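You operate a simulated robot arm through the tools that you are given. There is no shell and no other tool.

The job below is to be done with a simulated robot arm. You get a single attempt, and the scene is never put back.

## Task
Pour brake fluid into the yellow jug and oil into the green jug, each up to 200 ml.
Fine: put the blue cart's brake on first; bottle and brown can go back where they stood; leave the other cans; spill nothing. Set down upright: bottle, brown can.

Only the result counts: the job must be done as asked and must still hold three seconds after the hand-in. Knocking over, shifting, dropping, spilling or breaking anything else fails it.

## Robot
A 7-joint arm with a two-finger parallel gripper, fixed in place. Base frame: the origin is at the foot of the arm, x ahead of it, y to its left, z up; the work surface is at about z = 800. Readings come in mm, rad, newtons and seconds.
With the tool pointing down near the work surface it reaches from about 300 to 720 mm from the base axis. Its first joint turns from -2.897 to 2.897 rad. Payload 1.57 kg.
The TCP is the grasp point between the finger pads, 30 mm short of the fingertips. In the tool frame z runs along the fingers and y along their closing line. Largest opening 80 mm; finger width 17, thickness 12; the body of the gripper, 40 by 82 mm, starts 80 mm behind the TCP.
Orientation is told as [roll, pitch, yaw] about the base's x, y, z axes, in that order, counted from this pose: with the fingers straight down and closing along the base's y, the tool's x points along the base's -x, its y along +y and its z along -z.

## Interface
- The arm moves only by the tool apply_moves. Its argument "targets" is a list of rows, each a list of 7 numbers: the turn, a rotation vector about the tool's x, y, z in rad, then the shift along the tool's x, y, z in mm, then the finger opening in mm, from 0 to 80. In form: [[rx, ry, rz, x, y, z, grip], ...]. A call has 1 to 20 rows; each row shifts and turns the commanded pose from where the row before left it, along the tool's axes as they then stand. A row lasts 0.2 s, in which the tool goes at most 50 mm and 0.15 rad; a call with a longer step from one row to the next is refused whole, and so is a gripper value outside its range. A pose out of reach is approached as far as the arm can. The call stops where the force on the tool passes 60 N (or 10 N more than at its start, if that is more) or the arm is blocked; 0.2 s more then pass. The fingers move at their own pace (about 72 mm/s each) and stop on an object; they squeeze with about 29 N. The grip force told is the motor's: it shows also when the fingers shut on nothing. Time passes only in rows, and 0.2 s behind the last, so rows that do not move let the fingers close. The reply holds the time, the measured pose of the TCP, the force on the tool along the base axes, the opening and the grip force, in the units named above and with some noise, with the torque about the TCP (base axes, N m) and any sound that the robot's microphone picked up.
- Cameras (640 x 400 px; columns grow to the right, rows downward): "scene" is fixed at [220.5, -499.6, 1399]; the picture's right is [0.09, -1.00, 0.00], its down [0.07, 0.01, -1.00] and it looks along [0.99, 0.09, 0.07] (base axes); focal length 214 px, centre (320, 200). "wrist" rides on the gripper at [72, -7, -122] in the tool frame; the picture's right is [0.09, 1.00, 0.00], its down [-0.84, 0.08, -0.54] and it looks along [-0.54, 0.05, 0.84] (tool axes); focal length 238 px, centre (320, 200). There is no depth. A picture from a camera that has moved, and an enlarged one, comes with that camera's place and axes in the base frame and with its lens.
- get_image(camera): a new picture of that camera. It takes no simulated time.
- lift_body(by): slides the trunk up (or, below 0, down) by that many mm; the arm rides with it, the base frame stays. It gives what a move gives, with no picture.
- close_up(camera, box): a new picture of the part [left, top, right, bottom] of that camera's present view, enlarged. It takes no simulated time.
- sign_off(): hands the job in; it is judged then, once.

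Places have to be worked out from the pictures, the camera data and where the tool is seen. Open the gripper and draw the arm clear of the work before you hand the job in, unless the task says otherwise.

The tools are called after ">>>" as name(argument=value, ...) on one line, values as JSON. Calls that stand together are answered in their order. apply_moves: Moves the arm, as the interface text tells. Its arguments: {"type":"object","properties":{"targets":{"type":"array","items":{"type":"array","items":{"type":"number"}}}},"required":["targets"]} The other tools are called the same way: lift_body (by) slides the trunk up or down; get_image (camera) takes a picture; close_up (camera, box) takes an enlarged picture of a part of a camera's view; sign_off () hands the job in.

At the start:

```text
time_s: 0.0
ee_pos: [399.0, -105.8, 1260.4]
orientation: [0.0, -0.001, 0.001]
force: [-0.6, 0.1, -1.1]
ft_torque: [-0.03, 0.02, 0.0]
opening: 79.9
grip_force: 0.1
trunk travel left (down, up): [-50.0, 65.0]
```

scene: 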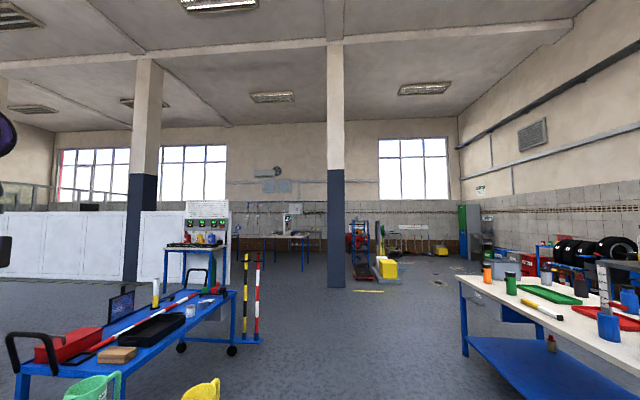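
wrist: 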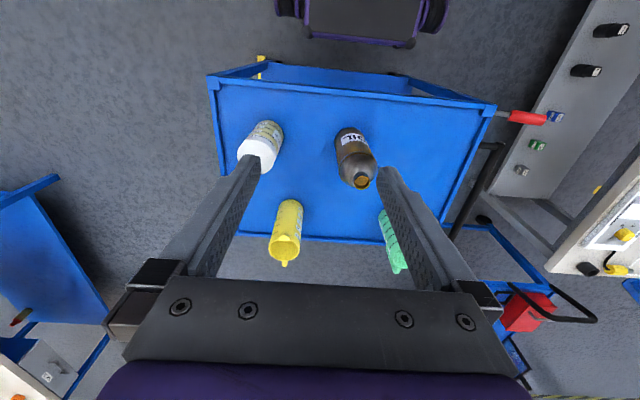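

I'll start by examining the scene closely: the wrist view shows a blue cart with a white bottle, a brown can, and yellow and green jugs. I'll enlarge parts of both views before moving anything.

>>> close_up(camera="wrist", box=[200, 50, 420, 290])

>>> close_up(camera="wrist", box=[420, 0, 640, 200])

>>> close_up(camera="wrist", box=[420, 150, 640, 400])

>>> close_up(camera="scene", box=[0, 240, 280, 400])

>>> close_up(camera="scene", box=[440, 230, 640, 400])

```text
1.67 times, centred on (310, 170) of wrist
camera zoom: at [325.3, -113.0, 1382.1], right [-0.09, 1.0, 0.0], down [0.84, 0.08, 0.54], along [0.54, 0.05, -0.84], focal length 397 px, centre (337, 250)
```

zoom: 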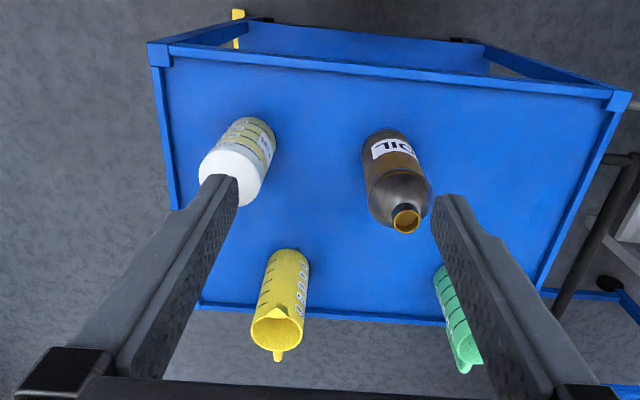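

```text
2.00 times, centred on (530, 100) of wrist
camera zoom: at [325.3, -113.0, 1382.1], right [-0.09, 1.0, 0.0], down [0.84, 0.08, 0.54], along [0.54, 0.05, -0.84], focal length 477 px, centre (-100, 400)
```

zoom: 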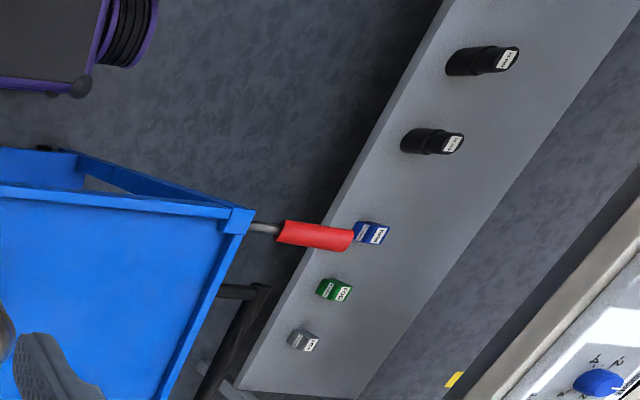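

```text
1.60 times, centred on (530, 275) of wrist
camera zoom: at [325.3, -113.0, 1382.1], right [-0.09, 1.0, 0.0], down [0.84, 0.08, 0.54], along [0.54, 0.05, -0.84], focal length 381 px, centre (-16, 80)
```

zoom: 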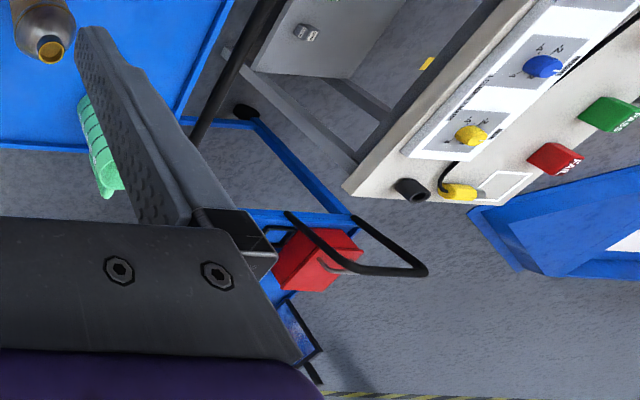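

```text
2.29 times, centred on (140, 320) of scene
camera zoom: at [220.5, -499.6, 1399.0], right [0.09, -1.0, 0.0], down [0.07, 0.01, -1.0], along [0.99, 0.09, 0.07], focal length 490 px, centre (731, -74)
```

zoom: 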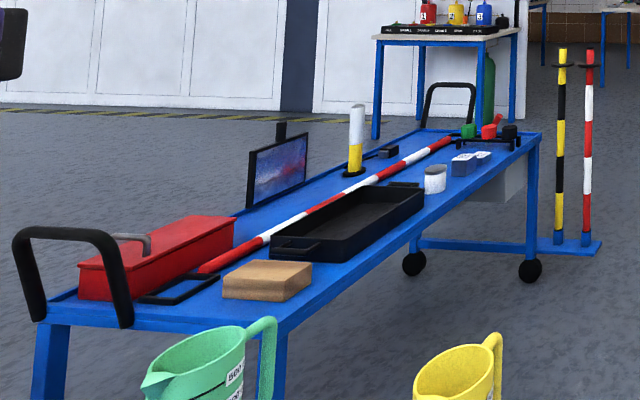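

```text
2.35 times, centred on (540, 315) of scene
camera zoom: at [220.5, -499.6, 1399.0], right [0.09, -1.0, 0.0], down [0.07, 0.01, -1.0], along [0.99, 0.09, 0.07], focal length 505 px, centre (-198, -71)
```

zoom: 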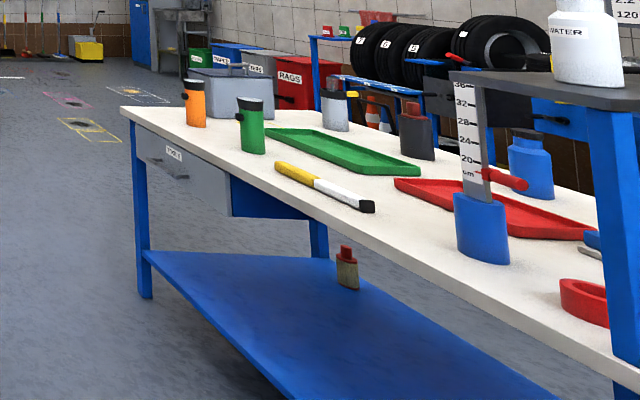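

The wrist view looks forward and down over a blue-topped surface, with a red lever on its right-hand (+y) side. I'll zoom further on the lever, the labels and the jugs.

>>> close_up(camera="wrist", box=[470, 80, 590, 180])

>>> close_up(camera="wrist", box=[220, 100, 400, 200])

>>> close_up(camera="scene", box=[60, 360, 240, 400])

>>> close_up(camera="wrist", box=[190, 0, 510, 120])

>>> close_up(camera="wrist", box=[0, 160, 200, 400])

```text
4.00 times, centred on (530, 130) of wrist
camera zoom: at [325.3, -113.0, 1382.1], right [-0.09, 1.0, 0.0], down [0.84, 0.08, 0.54], along [0.54, 0.05, -0.84], focal length 953 px, centre (-520, 480)
```

zoom: 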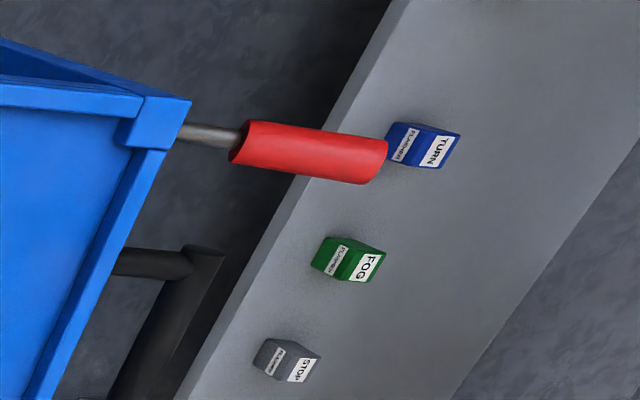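

```text
3.56 times, centred on (310, 150) of wrist
camera zoom: at [325.3, -113.0, 1382.1], right [-0.09, 1.0, 0.0], down [0.84, 0.08, 0.54], along [0.54, 0.05, -0.84], focal length 848 px, centre (356, 378)
```

zoom: 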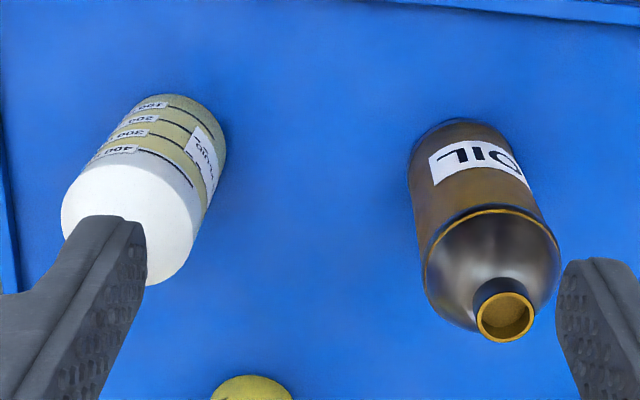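

```text
3.56 times, centred on (150, 380) of scene
camera zoom: at [220.5, -499.6, 1399.0], right [0.09, -1.0, 0.0], down [0.07, 0.01, -1.0], along [0.99, 0.09, 0.07], focal length 763 px, centre (924, -440)
```

zoom: 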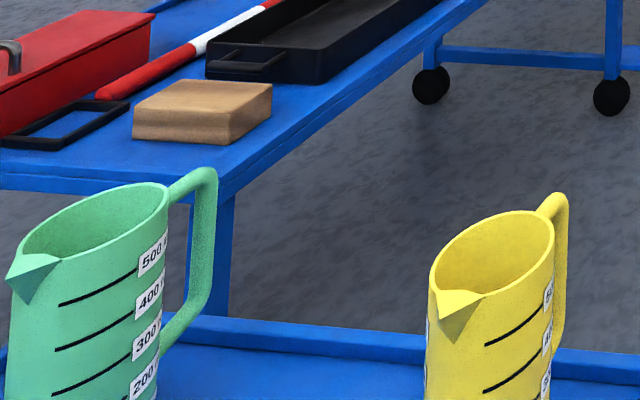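

```text
2.00 times, centred on (350, 60) of wrist
camera zoom: at [325.3, -113.0, 1382.1], right [-0.09, 1.0, 0.0], down [0.84, 0.08, 0.54], along [0.54, 0.05, -0.84], focal length 477 px, centre (260, 480)
```

zoom: 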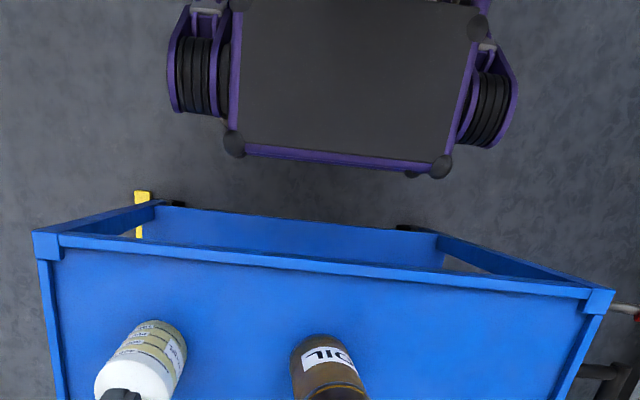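

```text
1.67 times, centred on (100, 280) of wrist
camera zoom: at [325.3, -113.0, 1382.1], right [-0.09, 1.0, 0.0], down [0.84, 0.08, 0.54], along [0.54, 0.05, -0.84], focal length 397 px, centre (687, 67)
```

zoom: 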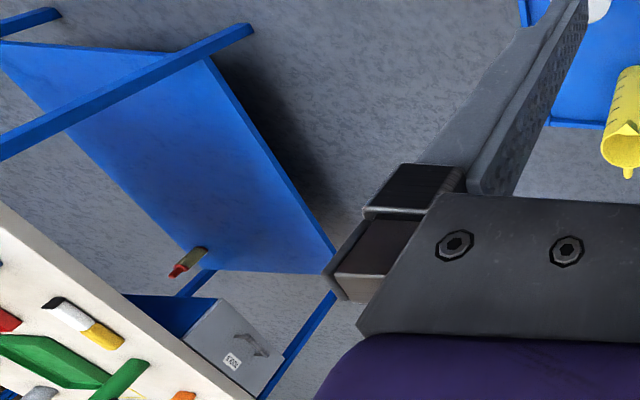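

I see the brake-fluid bottle (white/amber, 100–400 marks), a brown OIL can, a red lever at the cart's +y near corner, and a yellow piece low on the -y side. I'll move the tool about 200 mm to +y at the present height to look at the red lever better.

>>> apply_moves(targets=[[0, 0, 0, 0, 40, 0, 80], [0, 0, 0, 0, 40, 0, 80], [0, 0, 0, 0, 40, 0, 80], [0, 0, 0, 0, 40, 0, 80], [0, 0, 0, 0, 40, 0, 80]])

```text
time_s: 1.2
ee_pos: [396.6, 93.1, 1261.1]
orientation: [0.001, 0.0, -0.004]
force: [0.0, 0.3, 0.0]
ft_torque: [-0.01, -0.01, 0.0]
opening: 80.0
grip_force: 0.0
trunk travel left (down, up): [-50.0, 65.0]
```

The arm moved cleanly to y=93. I'll take pictures from here, including an enlarged look at the lever.

>>> get_image(camera="wrist")

>>> get_image(camera="scene")

>>> close_up(camera="wrist", box=[340, 40, 520, 160])

```text
taken
camera wrist: at [324.3, 85.6, 1382.7], right [-0.09, 1.0, 0.0], down [0.84, 0.08, 0.54], along [0.54, 0.05, -0.84], focal length 238 px, centre (320, 200)
```

wrist: 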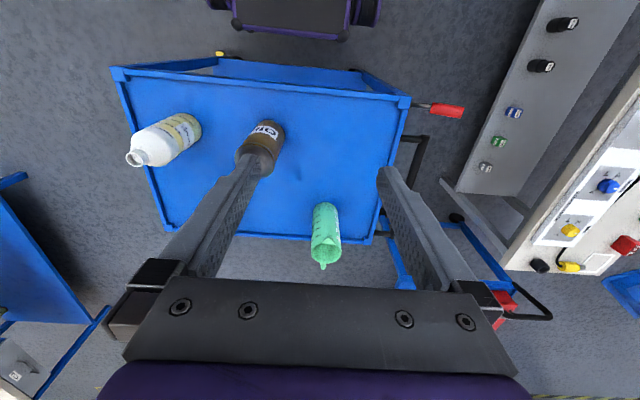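

```text
taken
```

scene: 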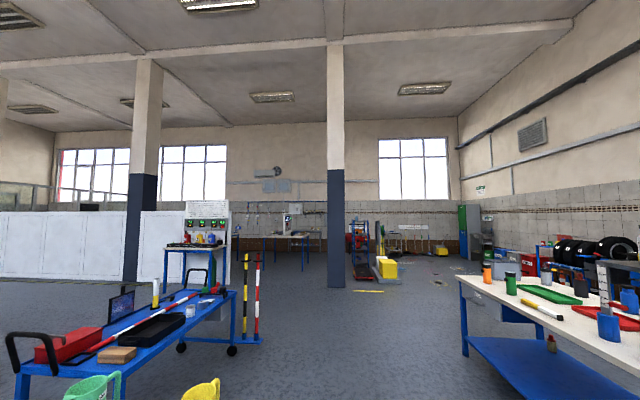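

```text
3.33 times, centred on (430, 100) of wrist
camera zoom: at [324.3, 85.6, 1382.7], right [-0.09, 1.0, 0.0], down [0.84, 0.08, 0.54], along [0.54, 0.05, -0.84], focal length 794 px, centre (-47, 533)
```

zoom: 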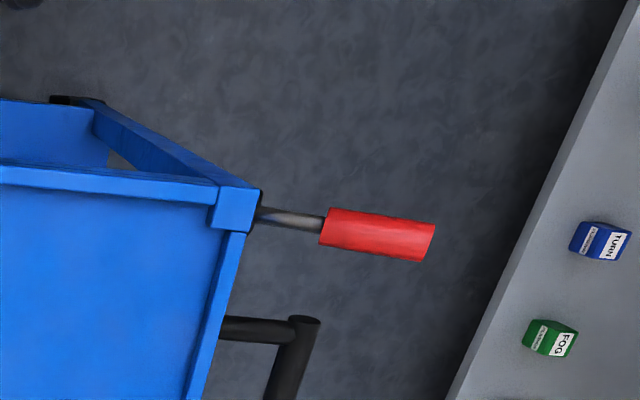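

The lever triangulates to roughly x≈424, from (y 364, z 779) to (y 423, z 815), so it is angled upward. I'll zoom on the bottle, can, green jug, and the yellow piece from this view.

>>> close_up(camera="wrist", box=[110, 90, 210, 180])

>>> close_up(camera="wrist", box=[200, 40, 240, 65])

>>> close_up(camera="wrist", box=[280, 180, 380, 280])

>>> close_up(camera="wrist", box=[340, 100, 500, 320])

```text
4.44 times, centred on (160, 135) of wrist
camera zoom: at [324.3, 85.6, 1382.7], right [-0.09, 1.0, 0.0], down [0.84, 0.08, 0.54], along [0.54, 0.05, -0.84], focal length 1059 px, centre (1031, 489)
```

zoom: 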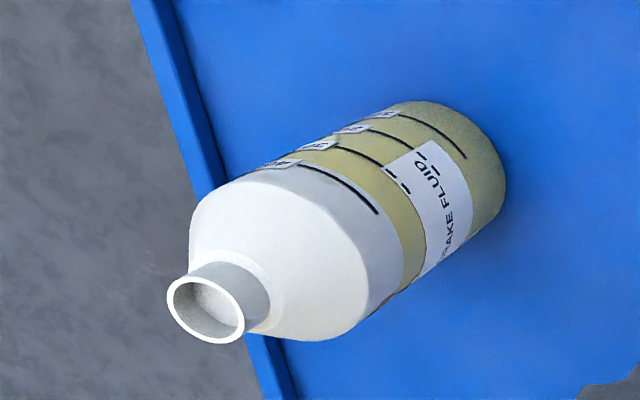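

```text
16.00 times, centred on (220, 52) of wrist
camera zoom: at [324.3, 85.6, 1382.7], right [-0.09, 1.0, 0.0], down [0.84, 0.08, 0.54], along [0.54, 0.05, -0.84], focal length 3814 px, centre (1920, 2560)
```

zoom: 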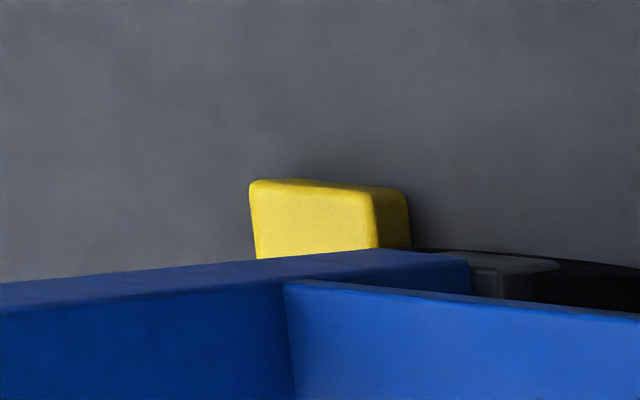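

```text
4.00 times, centred on (330, 230) of wrist
camera zoom: at [324.3, 85.6, 1382.7], right [-0.09, 1.0, 0.0], down [0.84, 0.08, 0.54], along [0.54, 0.05, -0.84], focal length 953 px, centre (280, 80)
```

zoom: 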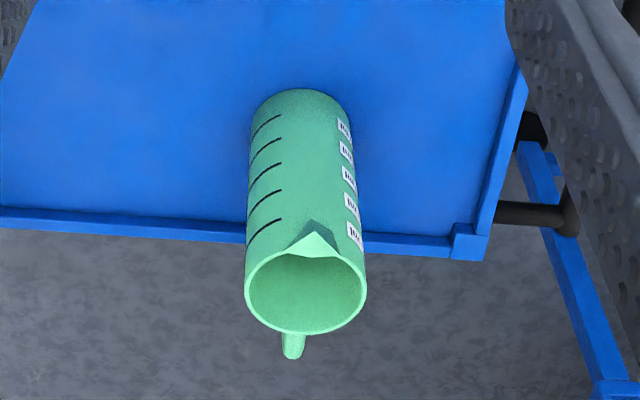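

```text
1.82 times, centred on (420, 210) of wrist
camera zoom: at [324.3, 85.6, 1382.7], right [-0.09, 1.0, 0.0], down [0.84, 0.08, 0.54], along [0.54, 0.05, -0.84], focal length 433 px, centre (138, 182)
```

zoom: 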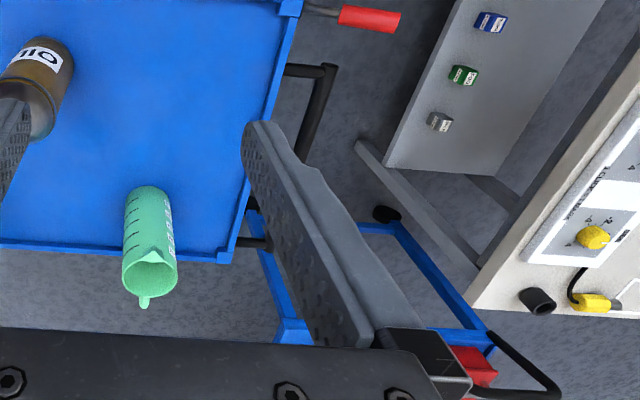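

The bottle and can are both open-necked; the yellow piece is near floor level, so the red lever is the likely brake. I'll move closer above the lever (TCP about 360, 330, 1050) to study it.

>>> apply_moves(targets=[[0, 0, 0, 4.6, 29.6, 26.2, 80], [0, 0, 0, 4.6, 29.6, 26.2, 80], [0, 0, 0, 4.6, 29.6, 26.2, 80], [0, 0, 0, 4.6, 29.6, 26.2, 80], [0, 0, 0, 4.6, 29.6, 26.2, 80], [0, 0, 0, 4.6, 29.6, 26.2, 80], [0, 0, 0, 4.6, 29.6, 26.2, 80], [0, 0, 0, 4.6, 29.6, 26.2, 80]])

>>> get_image(camera="wrist")

```text
time_s: 3.0
ee_pos: [360.2, 332.0, 1050.3]
orientation: [-0.001, 0.0, 0.0]
force: [-0.3, -0.5, 0.5]
ft_torque: [0.01, -0.04, 0.01]
opening: 79.8
grip_force: 0.1
trunk travel left (down, up): [-50.0, 65.0]
```

```text
taken
camera wrist: at [288.0, 324.3, 1171.3], right [-0.09, 1.0, 0.0], down [0.84, 0.08, 0.54], along [0.54, 0.05, -0.84], focal length 238 px, centre (320, 200)
```

wrist: 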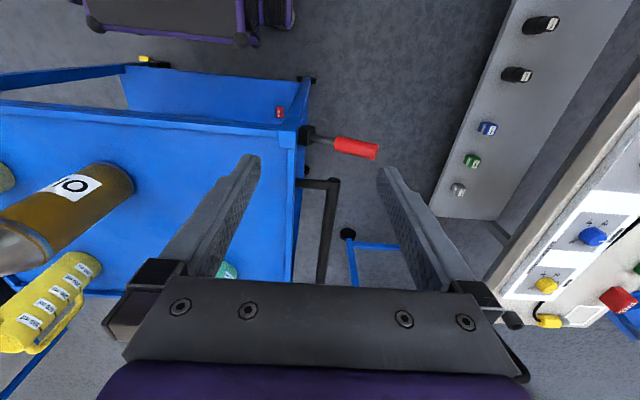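

The lever and its pivot are now visible at the cart corner. I'll enlarge this region to see how the lever is mounted.

>>> close_up(camera="wrist", box=[260, 70, 400, 190])

>>> close_up(camera="wrist", box=[120, 40, 330, 150])

>>> close_up(camera="wrist", box=[0, 140, 150, 360])

```text
3.33 times, centred on (330, 130) of wrist
camera zoom: at [288.0, 324.3, 1171.3], right [-0.09, 1.0, 0.0], down [0.84, 0.08, 0.54], along [0.54, 0.05, -0.84], focal length 794 px, centre (287, 433)
```

zoom: 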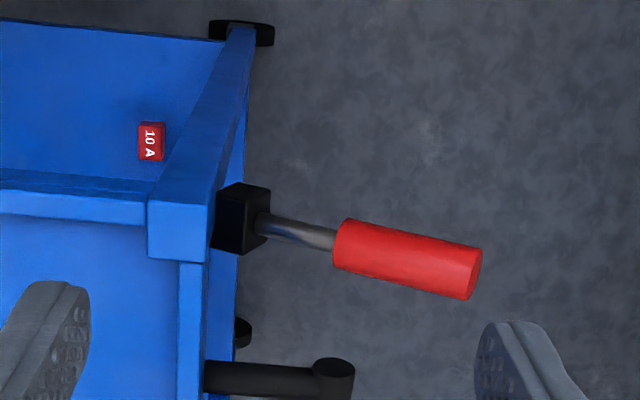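

```text
3.05 times, centred on (225, 95) of wrist
camera zoom: at [288.0, 324.3, 1171.3], right [-0.09, 1.0, 0.0], down [0.84, 0.08, 0.54], along [0.54, 0.05, -0.84], focal length 726 px, centre (610, 520)
```

zoom: 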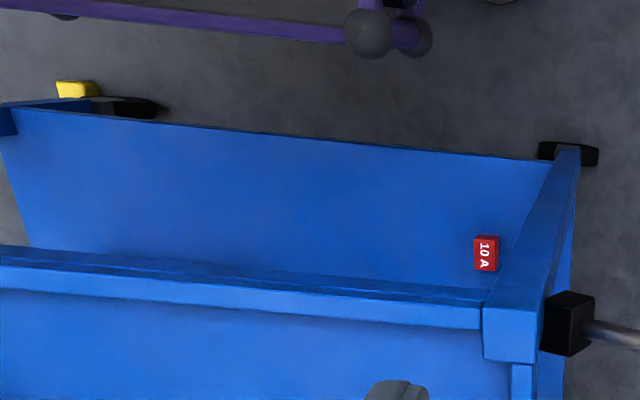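

```text
1.82 times, centred on (75, 250) of wrist
camera zoom: at [288.0, 324.3, 1171.3], right [-0.09, 1.0, 0.0], down [0.84, 0.08, 0.54], along [0.54, 0.05, -0.84], focal length 433 px, centre (766, 109)
```

zoom: 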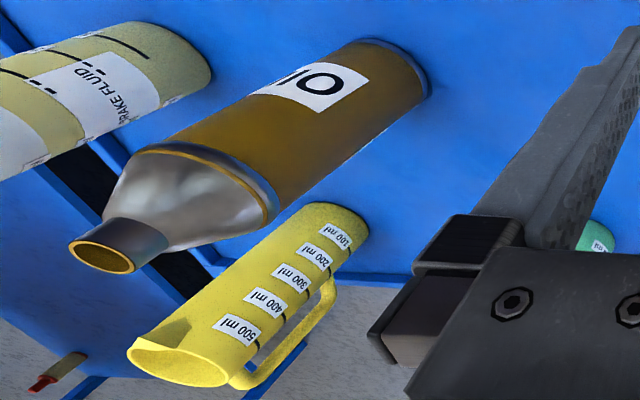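

The lever's handle runs from about (424, 364, 780) to (421, 423, 815), raised about 30°, pivoting in a black block on the cart's side. I'll close the fingers and hover above it at about (422, 402, 900), then check before pressing.

>>> apply_moves(targets=[[0, 0, 0, -15.5, 17.5, 37.5, 0], [0, 0, 0, -15.5, 17.5, 37.5, 0], [0, 0, 0, -15.5, 17.5, 37.5, 0], [0, 0, 0, -15.5, 17.5, 37.5, 0], [0, 0, 0, 0, 0, 0, 0], [0, 0, 0, 0, 0, 0, 0]])

>>> get_image(camera="wrist")

```text
time_s: 4.4
ee_pos: [422.9, 400.9, 897.3]
orientation: [0.001, 0.0, 0.0]
force: [-0.4, 0.5, 0.4]
ft_torque: [0.03, -0.01, -0.01]
opening: 0.0
grip_force: 21.1
trunk travel left (down, up): [-50.0, 65.0]
```

```text
taken
camera wrist: at [350.6, 393.4, 1020.8], right [-0.09, 1.0, 0.0], down [0.84, 0.08, 0.54], along [0.54, 0.05, -0.84], focal length 238 px, centre (320, 200)
```

wrist: 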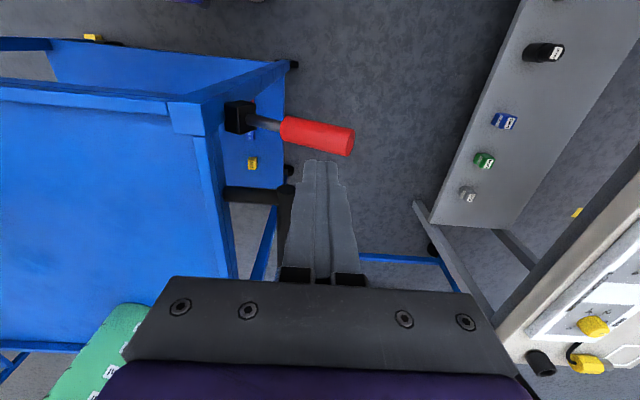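

Fingertips are lined up above the red handle at y≈401. I'll press down in small steps and watch the force.

>>> apply_moves(targets=[[0, 0, 0, 0, 0, 10, 0], [0, 0, 0, 0, 0, 10, 0], [0, 0, 0, 0, 0, 10, 0], [0, 0, 0, 0, 0, 10, 0], [0, 0, 0, 0, 0, 10, 0], [0, 0, 0, 0, 0, 8, 0], [0, 0, 0, 0, 0, 8, 0]])

>>> get_image(camera="wrist")

```text
time_s: 6.0
ee_pos: [423.1, 400.7, 834.1]
orientation: [0.001, -0.001, 0.002]
force: [0.1, 0.6, 0.7]
ft_torque: [0.02, -0.02, 0.01]
opening: 0.0
grip_force: 21.2
trunk travel left (down, up): [-50.0, 65.0]
```

```text
taken
camera wrist: at [350.4, 394.0, 955.8], right [-0.09, 1.0, 0.0], down [0.84, 0.08, 0.54], along [0.54, 0.05, -0.84], focal length 238 px, centre (320, 200)
```

wrist: 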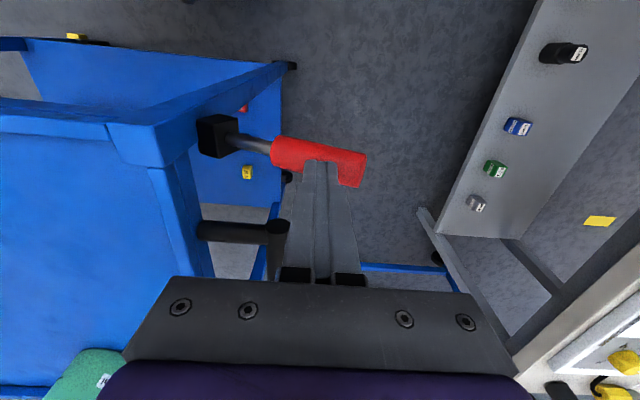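

No contact force yet with the tips at about z=804. I'll enlarge the view to check the finger against the handle.

>>> close_up(camera="wrist", box=[180, 100, 400, 240])

```text
2.86 times, centred on (290, 170) of wrist
camera zoom: at [350.4, 394.0, 955.8], right [-0.09, 1.0, 0.0], down [0.84, 0.08, 0.54], along [0.54, 0.05, -0.84], focal length 681 px, centre (406, 286)
```

zoom: 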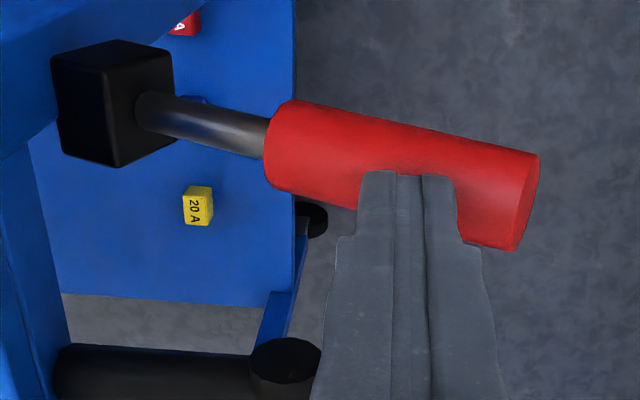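

The handle looks to be just under the tips and possibly already giving way with little force. I'll continue pressing down about 50 mm.

>>> apply_moves(targets=[[0, 0, 0, 0, 0, 10, 0], [0, 0, 0, 0, 0, 10, 0], [0, 0, 0, 0, 0, 10, 0], [0, 0, 0, 0, 0, 10, 0], [0, 0, 0, 0, 0, 10, 0]])

>>> close_up(camera="wrist", box=[180, 100, 400, 240])

```text
time_s: 7.2
ee_pos: [424.1, 401.0, 785.0]
orientation: [0.001, 0.0, 0.0]
force: [0.2, -1.0, 0.9]
ft_torque: [0.02, -0.01, -0.01]
opening: 0.2
grip_force: 21.5
trunk travel left (down, up): [-50.0, 65.0]
```

```text
2.86 times, centred on (290, 170) of wrist
camera zoom: at [350.9, 393.7, 906.0], right [-0.09, 1.0, 0.0], down [0.84, 0.08, 0.54], along [0.54, 0.05, -0.84], focal length 681 px, centre (406, 286)
```

zoom: 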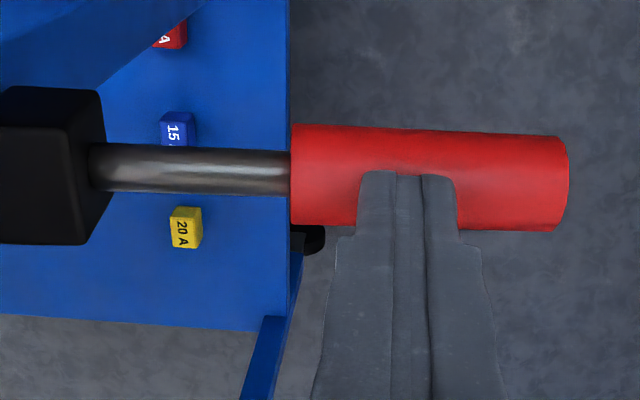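

The lever swings down with almost no force and is now near horizontal. I'll keep pressing until it reaches its end stop.

>>> apply_moves(targets=[[0, 0, 0, 0, 0, 8, 0], [0, 0, 0, 0, 0, 8, 0], [0, 0, 0, 0, 0, 8, 0], [0, 0, 0, 0, 0, 8, 0], [0, 0, 0, 0, 0, 8, 0]])

>>> close_up(camera="wrist", box=[180, 100, 400, 240])

```text
time_s: 8.4
ee_pos: [423.4, 402.4, 755.6]
orientation: [0.004, -0.004, 0.001]
force: [-8.8, -5.9, 28.4]
ft_torque: [-0.47, 0.23, -0.11]
opening: 0.0
grip_force: 21.2
trunk travel left (down, up): [-50.0, 65.0]
stopped in row 5: the force on the tool passed its limit at 68 N (the readings are from after the stop); the commanded pose is now the measured one
```

```text
2.86 times, centred on (290, 170) of wrist
camera zoom: at [350.2, 394.1, 877.6], right [-0.09, 1.0, 0.0], down [0.83, 0.08, 0.55], along [0.54, 0.05, -0.84], focal length 681 px, centre (406, 286)
```

zoom: 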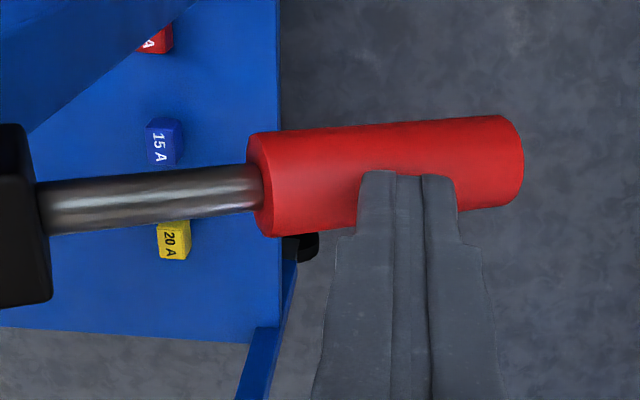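

The lever hit a hard stop (68 N) angled downward. I'll lift off and check that it stays down, and look for any change on the cart.

>>> apply_moves(targets=[[0, 0, 0, 0, 0, -10, 0], [0, 0, 0, 0, 0, -30, 0], [0, 0, 0, 0, 0, -40, 0], [0, 0, 0, 0, 0, -40, 0], [0, 0, 0, 0, 0, -40, 0], [0, 0, 0, 5, -5, -45, 80], [0, 0, 0, 5, -5, -45, 80]])

>>> get_image(camera="wrist")

>>> get_image(camera="scene")

```text
time_s: 10.0
ee_pos: [412.2, 390.4, 1002.8]
orientation: [0.004, -0.003, 0.0]
force: [-0.6, 0.4, 0.1]
ft_torque: [-0.02, 0.01, -0.03]
opening: 79.7
grip_force: 0.3
trunk travel left (down, up): [-50.0, 65.0]
```

```text
taken
camera wrist: at [340.2, 382.7, 1124.8], right [-0.09, 1.0, 0.0], down [0.84, 0.08, 0.54], along [0.54, 0.05, -0.84], focal length 238 px, centre (320, 200)
```

wrist: 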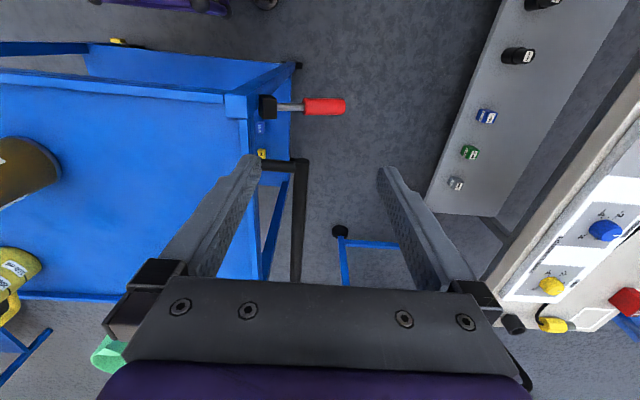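

```text
taken
```

scene: 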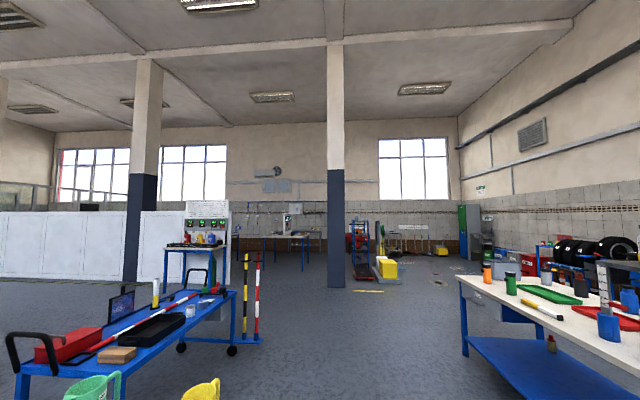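

The lever stays down after release, so the brake is set, and both jugs look unmoved. Next I'll rise and move over the cart's middle to look down into the jugs and measure everything.

>>> apply_moves(targets=[[0, 0, 0, 0, 0, -45, 80], [0, 0, 0, 0, 0, -45, 80], [0, 0, 0, -10, -20, -40, 80], [0, 0, 0, -20, -35, -25, 80], [0, 0, 0, -20, -35, -20, 80], [0, 0, 0, -20, -40, -15, 80], [0, 0, 0, -20, -40, -15, 80], [0, 0, 0, -20, -40, -15, 80], [0, 0, 0, -20, -40, -15, 80], [0, 0, 0, -20, -40, -15, 80], [0, 0, 0, -20, -40, -10, 80], [0, 0, 0, -20, -30, -10, 80], [0, 0, 0, -20, -30, -7, 80], [0, 0, 0, -18, 0, 0, 80]])

>>> get_image(camera="wrist")

```text
time_s: 13.0
ee_pos: [566.9, 65.0, 1255.5]
orientation: [0.003, -0.005, 0.0]
force: [0.0, 0.5, 0.8]
ft_torque: [0.0, 0.0, -0.01]
opening: 80.0
grip_force: 0.1
out of reach, approached as far as the arm can: row 11, 12, 13, 14
trunk travel left (down, up): [-50.0, 65.0]
```

```text
taken
camera wrist: at [493.2, 57.6, 1377.2], right [-0.09, 1.0, 0.0], down [0.83, 0.08, 0.55], along [0.54, 0.05, -0.84], focal length 238 px, centre (320, 200)
```

wrist: 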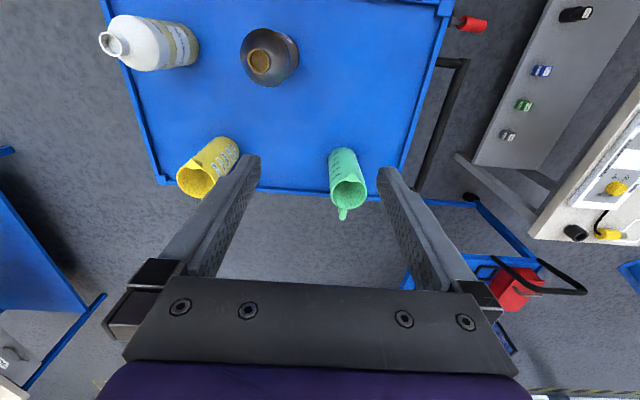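

From here the jugs' insides and the tops of both containers are visible. I'll enlarge each for measurements and to see whether the jugs already hold anything.

>>> close_up(camera="wrist", box=[160, 120, 260, 210])

>>> close_up(camera="wrist", box=[300, 130, 400, 230])

>>> close_up(camera="wrist", box=[80, 0, 320, 110])

```text
4.44 times, centred on (210, 165) of wrist
camera zoom: at [493.2, 57.6, 1377.2], right [-0.09, 1.0, 0.0], down [0.83, 0.08, 0.55], along [0.54, 0.05, -0.84], focal length 1059 px, centre (809, 356)
```

zoom: 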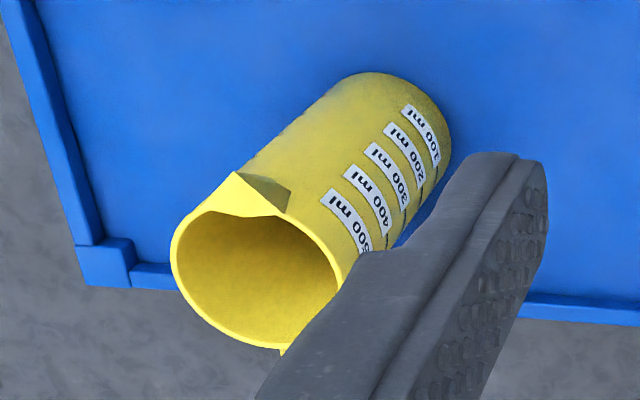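

```text
4.00 times, centred on (350, 180) of wrist
camera zoom: at [493.2, 57.6, 1377.2], right [-0.09, 1.0, 0.0], down [0.83, 0.08, 0.55], along [0.54, 0.05, -0.84], focal length 953 px, centre (200, 280)
```

zoom: 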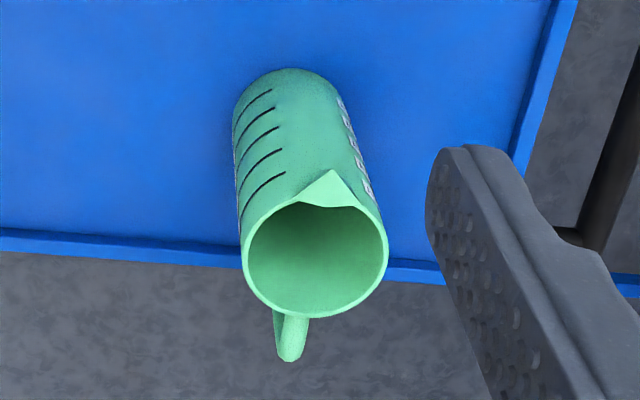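

```text
2.67 times, centred on (200, 55) of wrist
camera zoom: at [493.2, 57.6, 1377.2], right [-0.09, 1.0, 0.0], down [0.83, 0.08, 0.55], along [0.54, 0.05, -0.84], focal length 636 px, centre (640, 587)
```

zoom: 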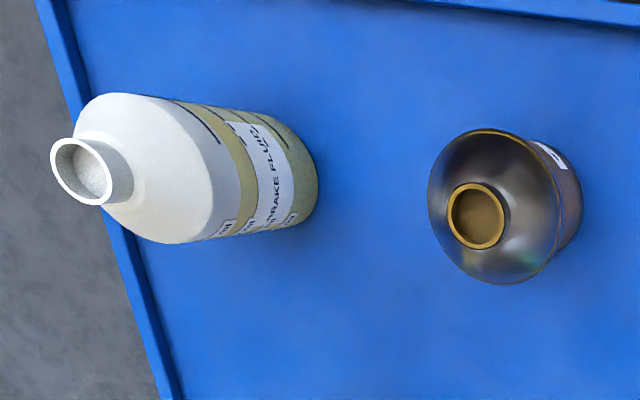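

Geometry so far: bottle mouth ≈ (516.5, -218, 1001), Ø≈70; can mouth ≈ (518, -21, 1015), Ø≈75; green jug rim centre ≈ (739, 138, 970), yellow ≈ (735, -161, 970). I'll retreat to a comfortable height and test how far the wrist can turn, since I want to grip the containers from the side.

>>> apply_moves(targets=[[0, 0, 0, 40, 0, 20, 80], [0, 0, 0, 40, 0, 20, 80], [0, 0, 0, 40, 0, 20, 80], [0, 0, 0, 30, 0, 20, 80], [0, 0, 0, 0, 0, 0, 80]])

```text
time_s: 14.2
ee_pos: [414.4, 65.0, 1176.4]
orientation: [0.002, -0.001, -0.001]
force: [0.3, 1.0, 0.0]
ft_torque: [0.02, -0.02, 0.0]
opening: 79.8
grip_force: 0.1
trunk travel left (down, up): [-50.0, 65.0]
```

The commanded pose follows the measured one. Now I'll test the wrist by turning −1.2 rad about the tool axis in free air.

>>> apply_moves(targets=[[0, 0, -0.15, 0, 0, 0, 80], [0, 0, -0.15, 0, 0, 0, 80], [0, 0, -0.15, 0, 0, 0, 80], [0, 0, -0.15, 0, 0, 0, 80], [0, 0, -0.15, 0, 0, 0, 80], [0, 0, -0.15, 0, 0, 0, 80], [0, 0, -0.15, 0, 0, 0, 80], [0, 0, -0.15, 0, 0, 0, 80]])

```text
time_s: 16.0
ee_pos: [415.7, 65.1, 1176.0]
orientation: [-0.003, -0.003, 1.202]
force: [-0.2, 0.2, 0.2]
ft_torque: [-0.03, 0.01, 0.02]
opening: 79.7
grip_force: 0.1
trunk travel left (down, up): [-50.0, 65.0]
```

The wrist turned −1.2 rad without trouble, so I have range in that direction. I'll finish the yaw to 135°, move to about (500, −150, 1150), and then pitch the tool toward horizontal with the camera on top.

>>> apply_moves(targets=[[0, 0, -0.145, 0, 0, 0, 80], [0, 0, -0.145, 0, 0, 0, 80], [0, 0, -0.145, 0, 0, 0, 80], [0, 0, -0.145, 0, 0, 0, 80], [0, 0, -0.145, 0, 0, 0, 80], [0, 0, -0.145, 0, 0, 0, 80], [0, 0, -0.145, 0, 0, 0, 80], [0, 0, -0.139, 0, 0, 0, 80], [0, 0, 0, 35.3, 15.3, 4.3, 80], [0, 0, 0, 35.3, 15.3, 4.3, 80], [0, 0, 0, 35.3, 15.3, 4.3, 80], [0, 0, 0, 35.3, 15.3, 4.3, 80], [0, 0, 0, 35.3, 15.3, 4.3, 80], [0, 0, 0, 35.3, 15.3, 4.3, 80]])

```text
time_s: 19.0
ee_pos: [498.4, -150.7, 1149.6]
orientation: [-0.003, -0.001, 2.355]
force: [-0.1, 0.1, 0.1]
ft_torque: [-0.02, 0.01, 0.0]
opening: 80.0
grip_force: 0.1
trunk travel left (down, up): [-50.0, 65.0]
```

Pose reached exactly. I'll take a picture from this reversed viewpoint for extra measurements, then pitch the tool.

>>> get_image(camera="wrist")

>>> apply_moves(targets=[[0, 0.14, 0, 0, 0, 0, 80], [0, 0.14, 0, 0, 0, 0, 80], [0, 0.14, 0, 0, 0, 0, 80], [0, 0.14, 0, 0, 0, 0, 80], [0, 0.14, 0, 0, 0, 0, 80], [0, 0.14, 0, 0, 0, 0, 80]])

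```text
taken
camera wrist: at [552.6, -198.3, 1272.9], right [-0.64, -0.77, 0.0], down [-0.65, 0.54, 0.54], along [-0.41, 0.35, -0.84], focal length 238 px, centre (320, 200)
```

wrist: 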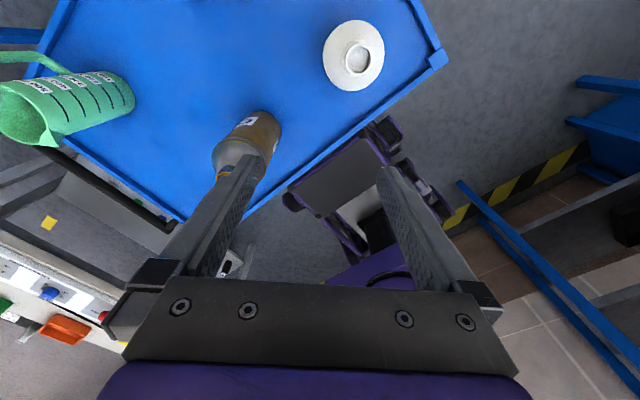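

```text
time_s: 20.4
ee_pos: [499.1, -148.6, 1150.7]
orientation: [-0.004, 0.84, 2.351]
force: [0.2, -0.8, 0.6]
ft_torque: [0.02, 0.02, 0.02]
opening: 79.9
grip_force: 0.0
trunk travel left (down, up): [-50.0, 65.0]
```

Reaching 0.84 rad pitch was fine. I'll continue the pitch to about 1.40 rad (tool ~10° below horizontal).

>>> apply_moves(targets=[[0, 0.14, 0, 0, 0, 0, 80], [0, 0.14, 0, 0, 0, 0, 80], [0, 0.14, 0, 0, 0, 0, 80], [0, 0.14, 0, 0, 0, 0, 80]])

>>> get_image(camera="wrist")

>>> get_image(camera="scene")

```text
time_s: 21.4
ee_pos: [500.7, -149.2, 1151.3]
orientation: [-0.018, 1.401, 2.336]
force: [0.0, -0.3, 1.1]
ft_torque: [-0.02, 0.04, -0.02]
opening: 79.8
grip_force: 0.0
trunk travel left (down, up): [-50.0, 65.0]
```

```text
taken
camera wrist: at [427.7, -68.7, 1241.8], right [-0.69, -0.71, 0.09], down [-0.53, 0.43, -0.73], along [0.49, -0.56, -0.67], focal length 238 px, centre (320, 200)
```

wrist: 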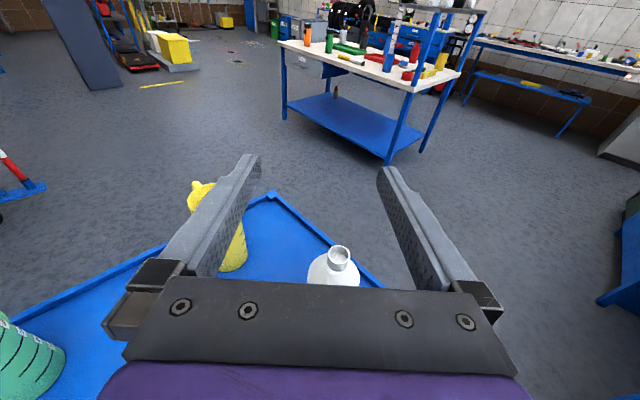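

```text
taken
```

scene: 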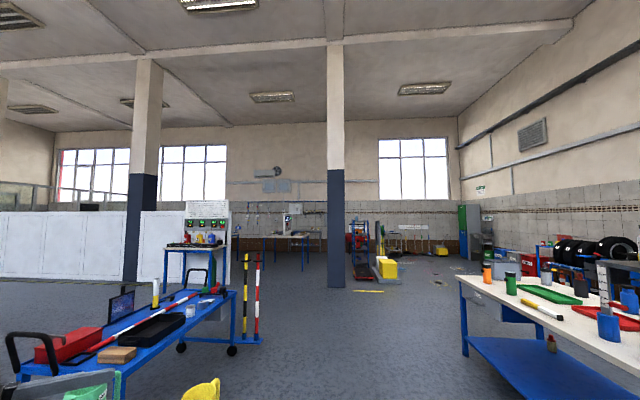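

The sideways tool pose works. Before gripping, I'll rehearse the pouring pose empty: move to about (670, −226, 1060) and roll about the horizontal axis to see whether the wrist reaches about 108° of tilt.

>>> apply_moves(targets=[[0, 0, 0, -11.8, -13.2, 37.5, 80], [0, 0, 0, -11.8, -13.2, 37.5, 80], [0, 0, 0, -11.8, -13.2, 37.5, 80], [0, 0, 0, -11.8, -13.2, 37.5, 80], [0, 0, 0, -11.8, -13.2, 37.5, 80], [0, 0, 0, 0, 0, 0, 80]])

>>> apply_moves(targets=[[-0.0245, 0, -0.143, 0, 0, 0, 80], [-0.0245, 0, -0.143, 0, 0, 0, 80], [-0.0245, 0, -0.143, 0, 0, 0, 80], [-0.0245, 0, -0.143, 0, 0, 0, 80], [-0.0245, 0, -0.143, 0, 0, 0, 80], [-0.0245, 0, -0.143, 0, 0, 0, 80], [-0.0245, 0, -0.143, 0, 0, 0, 80], [-0.0245, 0, -0.143, 0, 0, 0, 80], [-0.0245, 0, -0.143, 0, 0, 0, 80], [-0.0245, 0, -0.143, 0, 0, 0, 80], [-0.0245, 0, -0.143, 0, 0, 0, 80], [-0.0245, 0, -0.143, 0, 0, 0, 80], [-0.0245, 0, -0.143, 0, 0, 0, 80]])

>>> get_image(camera="wrist")

>>> get_image(camera="scene")

```text
time_s: 22.8
ee_pos: [670.6, -224.2, 1061.9]
orientation: [-0.013, 1.399, 2.341]
force: [1.2, -0.2, -0.4]
ft_torque: [0.0, -0.02, -0.03]
opening: 79.8
grip_force: 0.1
trunk travel left (down, up): [-50.0, 65.0]
```

```text
time_s: 25.6
ee_pos: [671.2, -226.8, 1059.9]
orientation: [1.623, -0.31, -2.538]
force: [0.5, -0.4, 0.0]
ft_torque: [0.0, 0.0, -0.04]
opening: 80.1
grip_force: 0.1
trunk travel left (down, up): [-50.0, 65.0]
```

```text
taken
camera wrist: at [653.2, -90.8, 1025.8], right [0.29, 0.27, 0.92], down [-0.95, 0.0, 0.3], along [0.08, -0.96, 0.25], focal length 238 px, centre (320, 200)
```

wrist: 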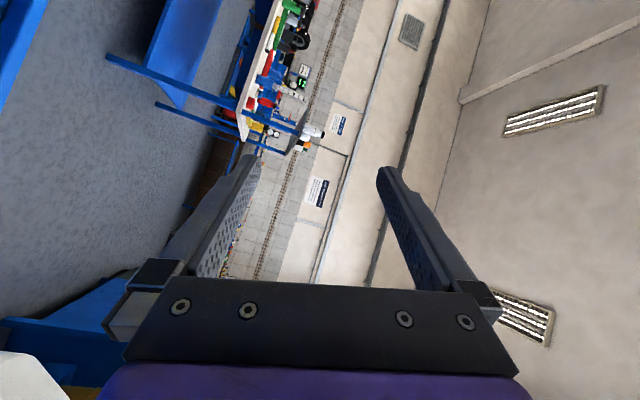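

```text
taken
```

scene: 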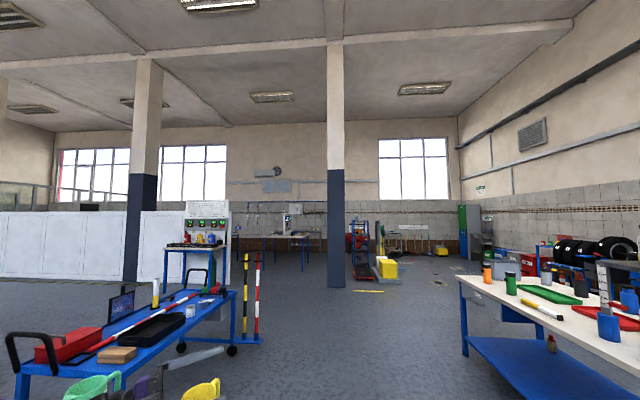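

The full 108° roll is reachable. I'll undo the roll and then move above the bottle to check alignment from the wrist camera.

>>> apply_moves(targets=[[0.0245, 0, 0.143, 0, 0, 0, 80], [0.0245, 0, 0.143, 0, 0, 0, 80], [0.0245, 0, 0.143, 0, 0, 0, 80], [0.0245, 0, 0.143, 0, 0, 0, 80], [0.0245, 0, 0.143, 0, 0, 0, 80], [0.0245, 0, 0.143, 0, 0, 0, 80], [0.0245, 0, 0.143, 0, 0, 0, 80], [0.0245, 0, 0.143, 0, 0, 0, 80], [0.0245, 0, 0.143, 0, 0, 0, 80], [0.0245, 0, 0.143, 0, 0, 0, 80], [0.0245, 0, 0.143, 0, 0, 0, 80], [0.0245, 0, 0.143, 0, 0, 0, 80], [0.0245, 0, 0.143, 0, 0, 0, 80]])

>>> get_image(camera="wrist")

```text
time_s: 28.4
ee_pos: [671.0, -226.1, 1060.2]
orientation: [-0.028, 1.399, 2.327]
force: [0.8, 0.1, -0.3]
ft_torque: [0.0, 0.0, -0.02]
opening: 80.1
grip_force: 0.0
trunk travel left (down, up): [-50.0, 65.0]
```

```text
taken
camera wrist: at [597.6, -146.2, 1152.5], right [-0.69, -0.71, 0.09], down [-0.53, 0.43, -0.73], along [0.49, -0.55, -0.68], focal length 238 px, centre (320, 200)
```

wrist: 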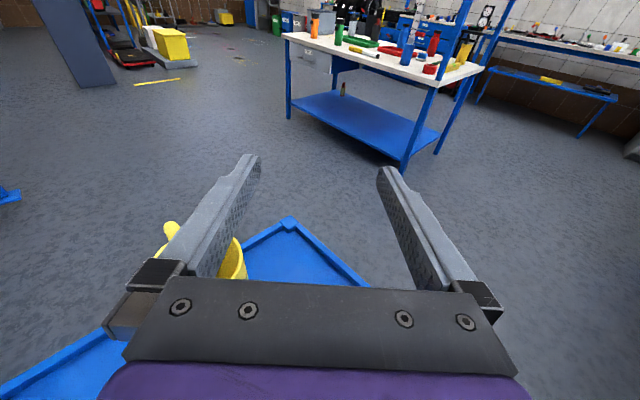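

Back to upright orientation. Now I'll move above the bottle at about (516.5, −218, 1090).

>>> apply_moves(targets=[[0, 0, 0, 2.5, 25.9, -29.6, 80], [0, 0, 0, 2.5, 25.9, -29.6, 80], [0, 0, 0, 2.5, 25.9, -29.6, 80], [0, 0, 0, 2.5, 25.9, -29.6, 80], [0, 0, 0, 0, 0, 0, 80]])

>>> get_image(camera="wrist")

```text
time_s: 29.6
ee_pos: [514.4, -216.6, 1091.5]
orientation: [-0.014, 1.401, 2.341]
force: [-1.3, 0.3, 0.0]
ft_torque: [0.02, 0.0, 0.02]
opening: 80.1
grip_force: 0.0
trunk travel left (down, up): [-50.0, 65.0]
```

```text
taken
camera wrist: at [441.9, -136.3, 1182.8], right [-0.69, -0.71, 0.09], down [-0.53, 0.43, -0.73], along [0.49, -0.56, -0.67], focal length 238 px, centre (320, 200)
```

wrist: 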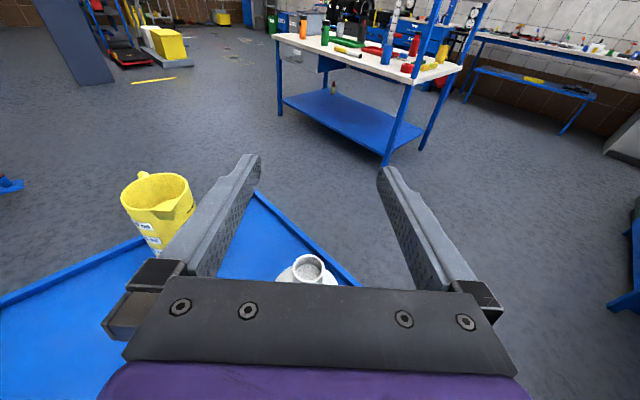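

The bottle mouth projects to about (518–520, −219, 1001), within 1–2 mm of the finger mid-plane. I'll descend to z=1000 so the fingers straddle the neck and re-check.

>>> apply_moves(targets=[[0, 0, 0, -29.8, -0.33, 6.7, 80], [0, 0, 0, -29.8, -0.33, 6.7, 80], [0, 0, 0, -29.8, -0.33, 6.7, 80], [0, 0, 0, 0, 0, 0, 80]])

>>> close_up(camera="wrist", box=[180, 140, 480, 320])

```text
time_s: 30.6
ee_pos: [520.0, -221.0, 999.5]
orientation: [-0.016, 1.401, 2.337]
force: [-0.3, 0.5, 0.8]
ft_torque: [0.02, 0.01, 0.0]
opening: 80.1
grip_force: 0.0
trunk travel left (down, up): [-50.0, 65.0]
```

```text
2.13 times, centred on (330, 230) of wrist
camera zoom: at [446.7, -140.0, 1090.8], right [-0.69, -0.71, 0.09], down [-0.53, 0.43, -0.73], along [0.49, -0.56, -0.68], focal length 508 px, centre (299, 136)
```

zoom: 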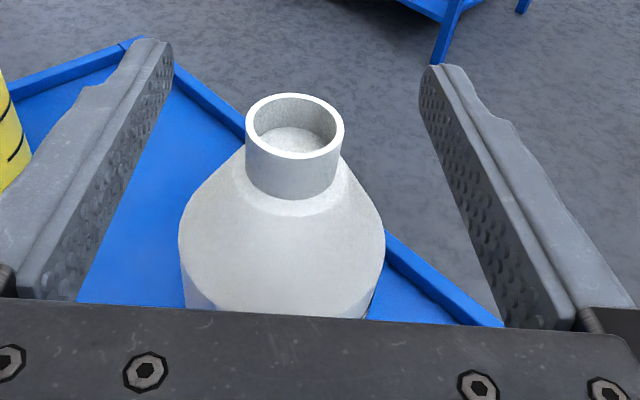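

The bottle is centred to within about 1.5 mm; I'll apply a small correction and descend to z≈895 around the body in small steps, then inspect before closing.

>>> apply_moves(targets=[[0, 0, 0, 0, -1.55, -4.8, 80], [0, 0, 0, -14.8, 0, 2.5, 80], [0, 0, 0, -14.8, 0, 2.5, 80], [0, 0, 0, -14.8, 0, 2.5, 80], [0, 0, 0, -14.8, 0, 2.5, 80], [0, 0, 0, -14.8, 0, 2.5, 80], [0, 0, 0, -14.8, 0, 2.5, 80], [0, 0, 0, -14.8, 0, 2.5, 80], [0, 0, 0, 0, 0, 0, 80]])

>>> get_image(camera="wrist")

```text
time_s: 32.6
ee_pos: [516.7, -215.3, 895.5]
orientation: [-0.014, 1.401, 2.338]
force: [-0.3, -0.1, -0.3]
ft_torque: [0.01, 0.02, 0.04]
opening: 80.1
grip_force: 0.1
trunk travel left (down, up): [-50.0, 65.0]
```

```text
taken
camera wrist: at [444.6, -135.1, 986.7], right [-0.69, -0.71, 0.09], down [-0.53, 0.43, -0.73], along [0.49, -0.56, -0.68], focal length 238 px, centre (320, 200)
```

wrist: 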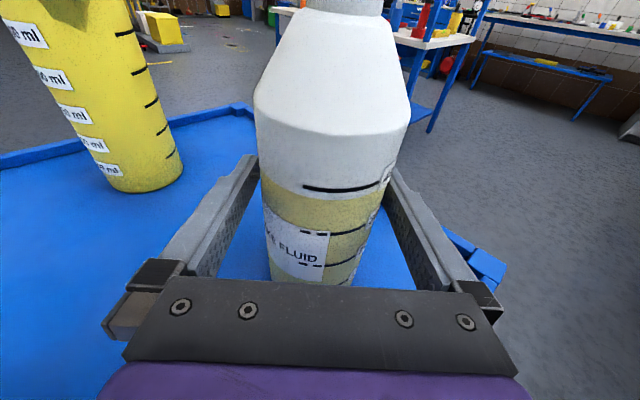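

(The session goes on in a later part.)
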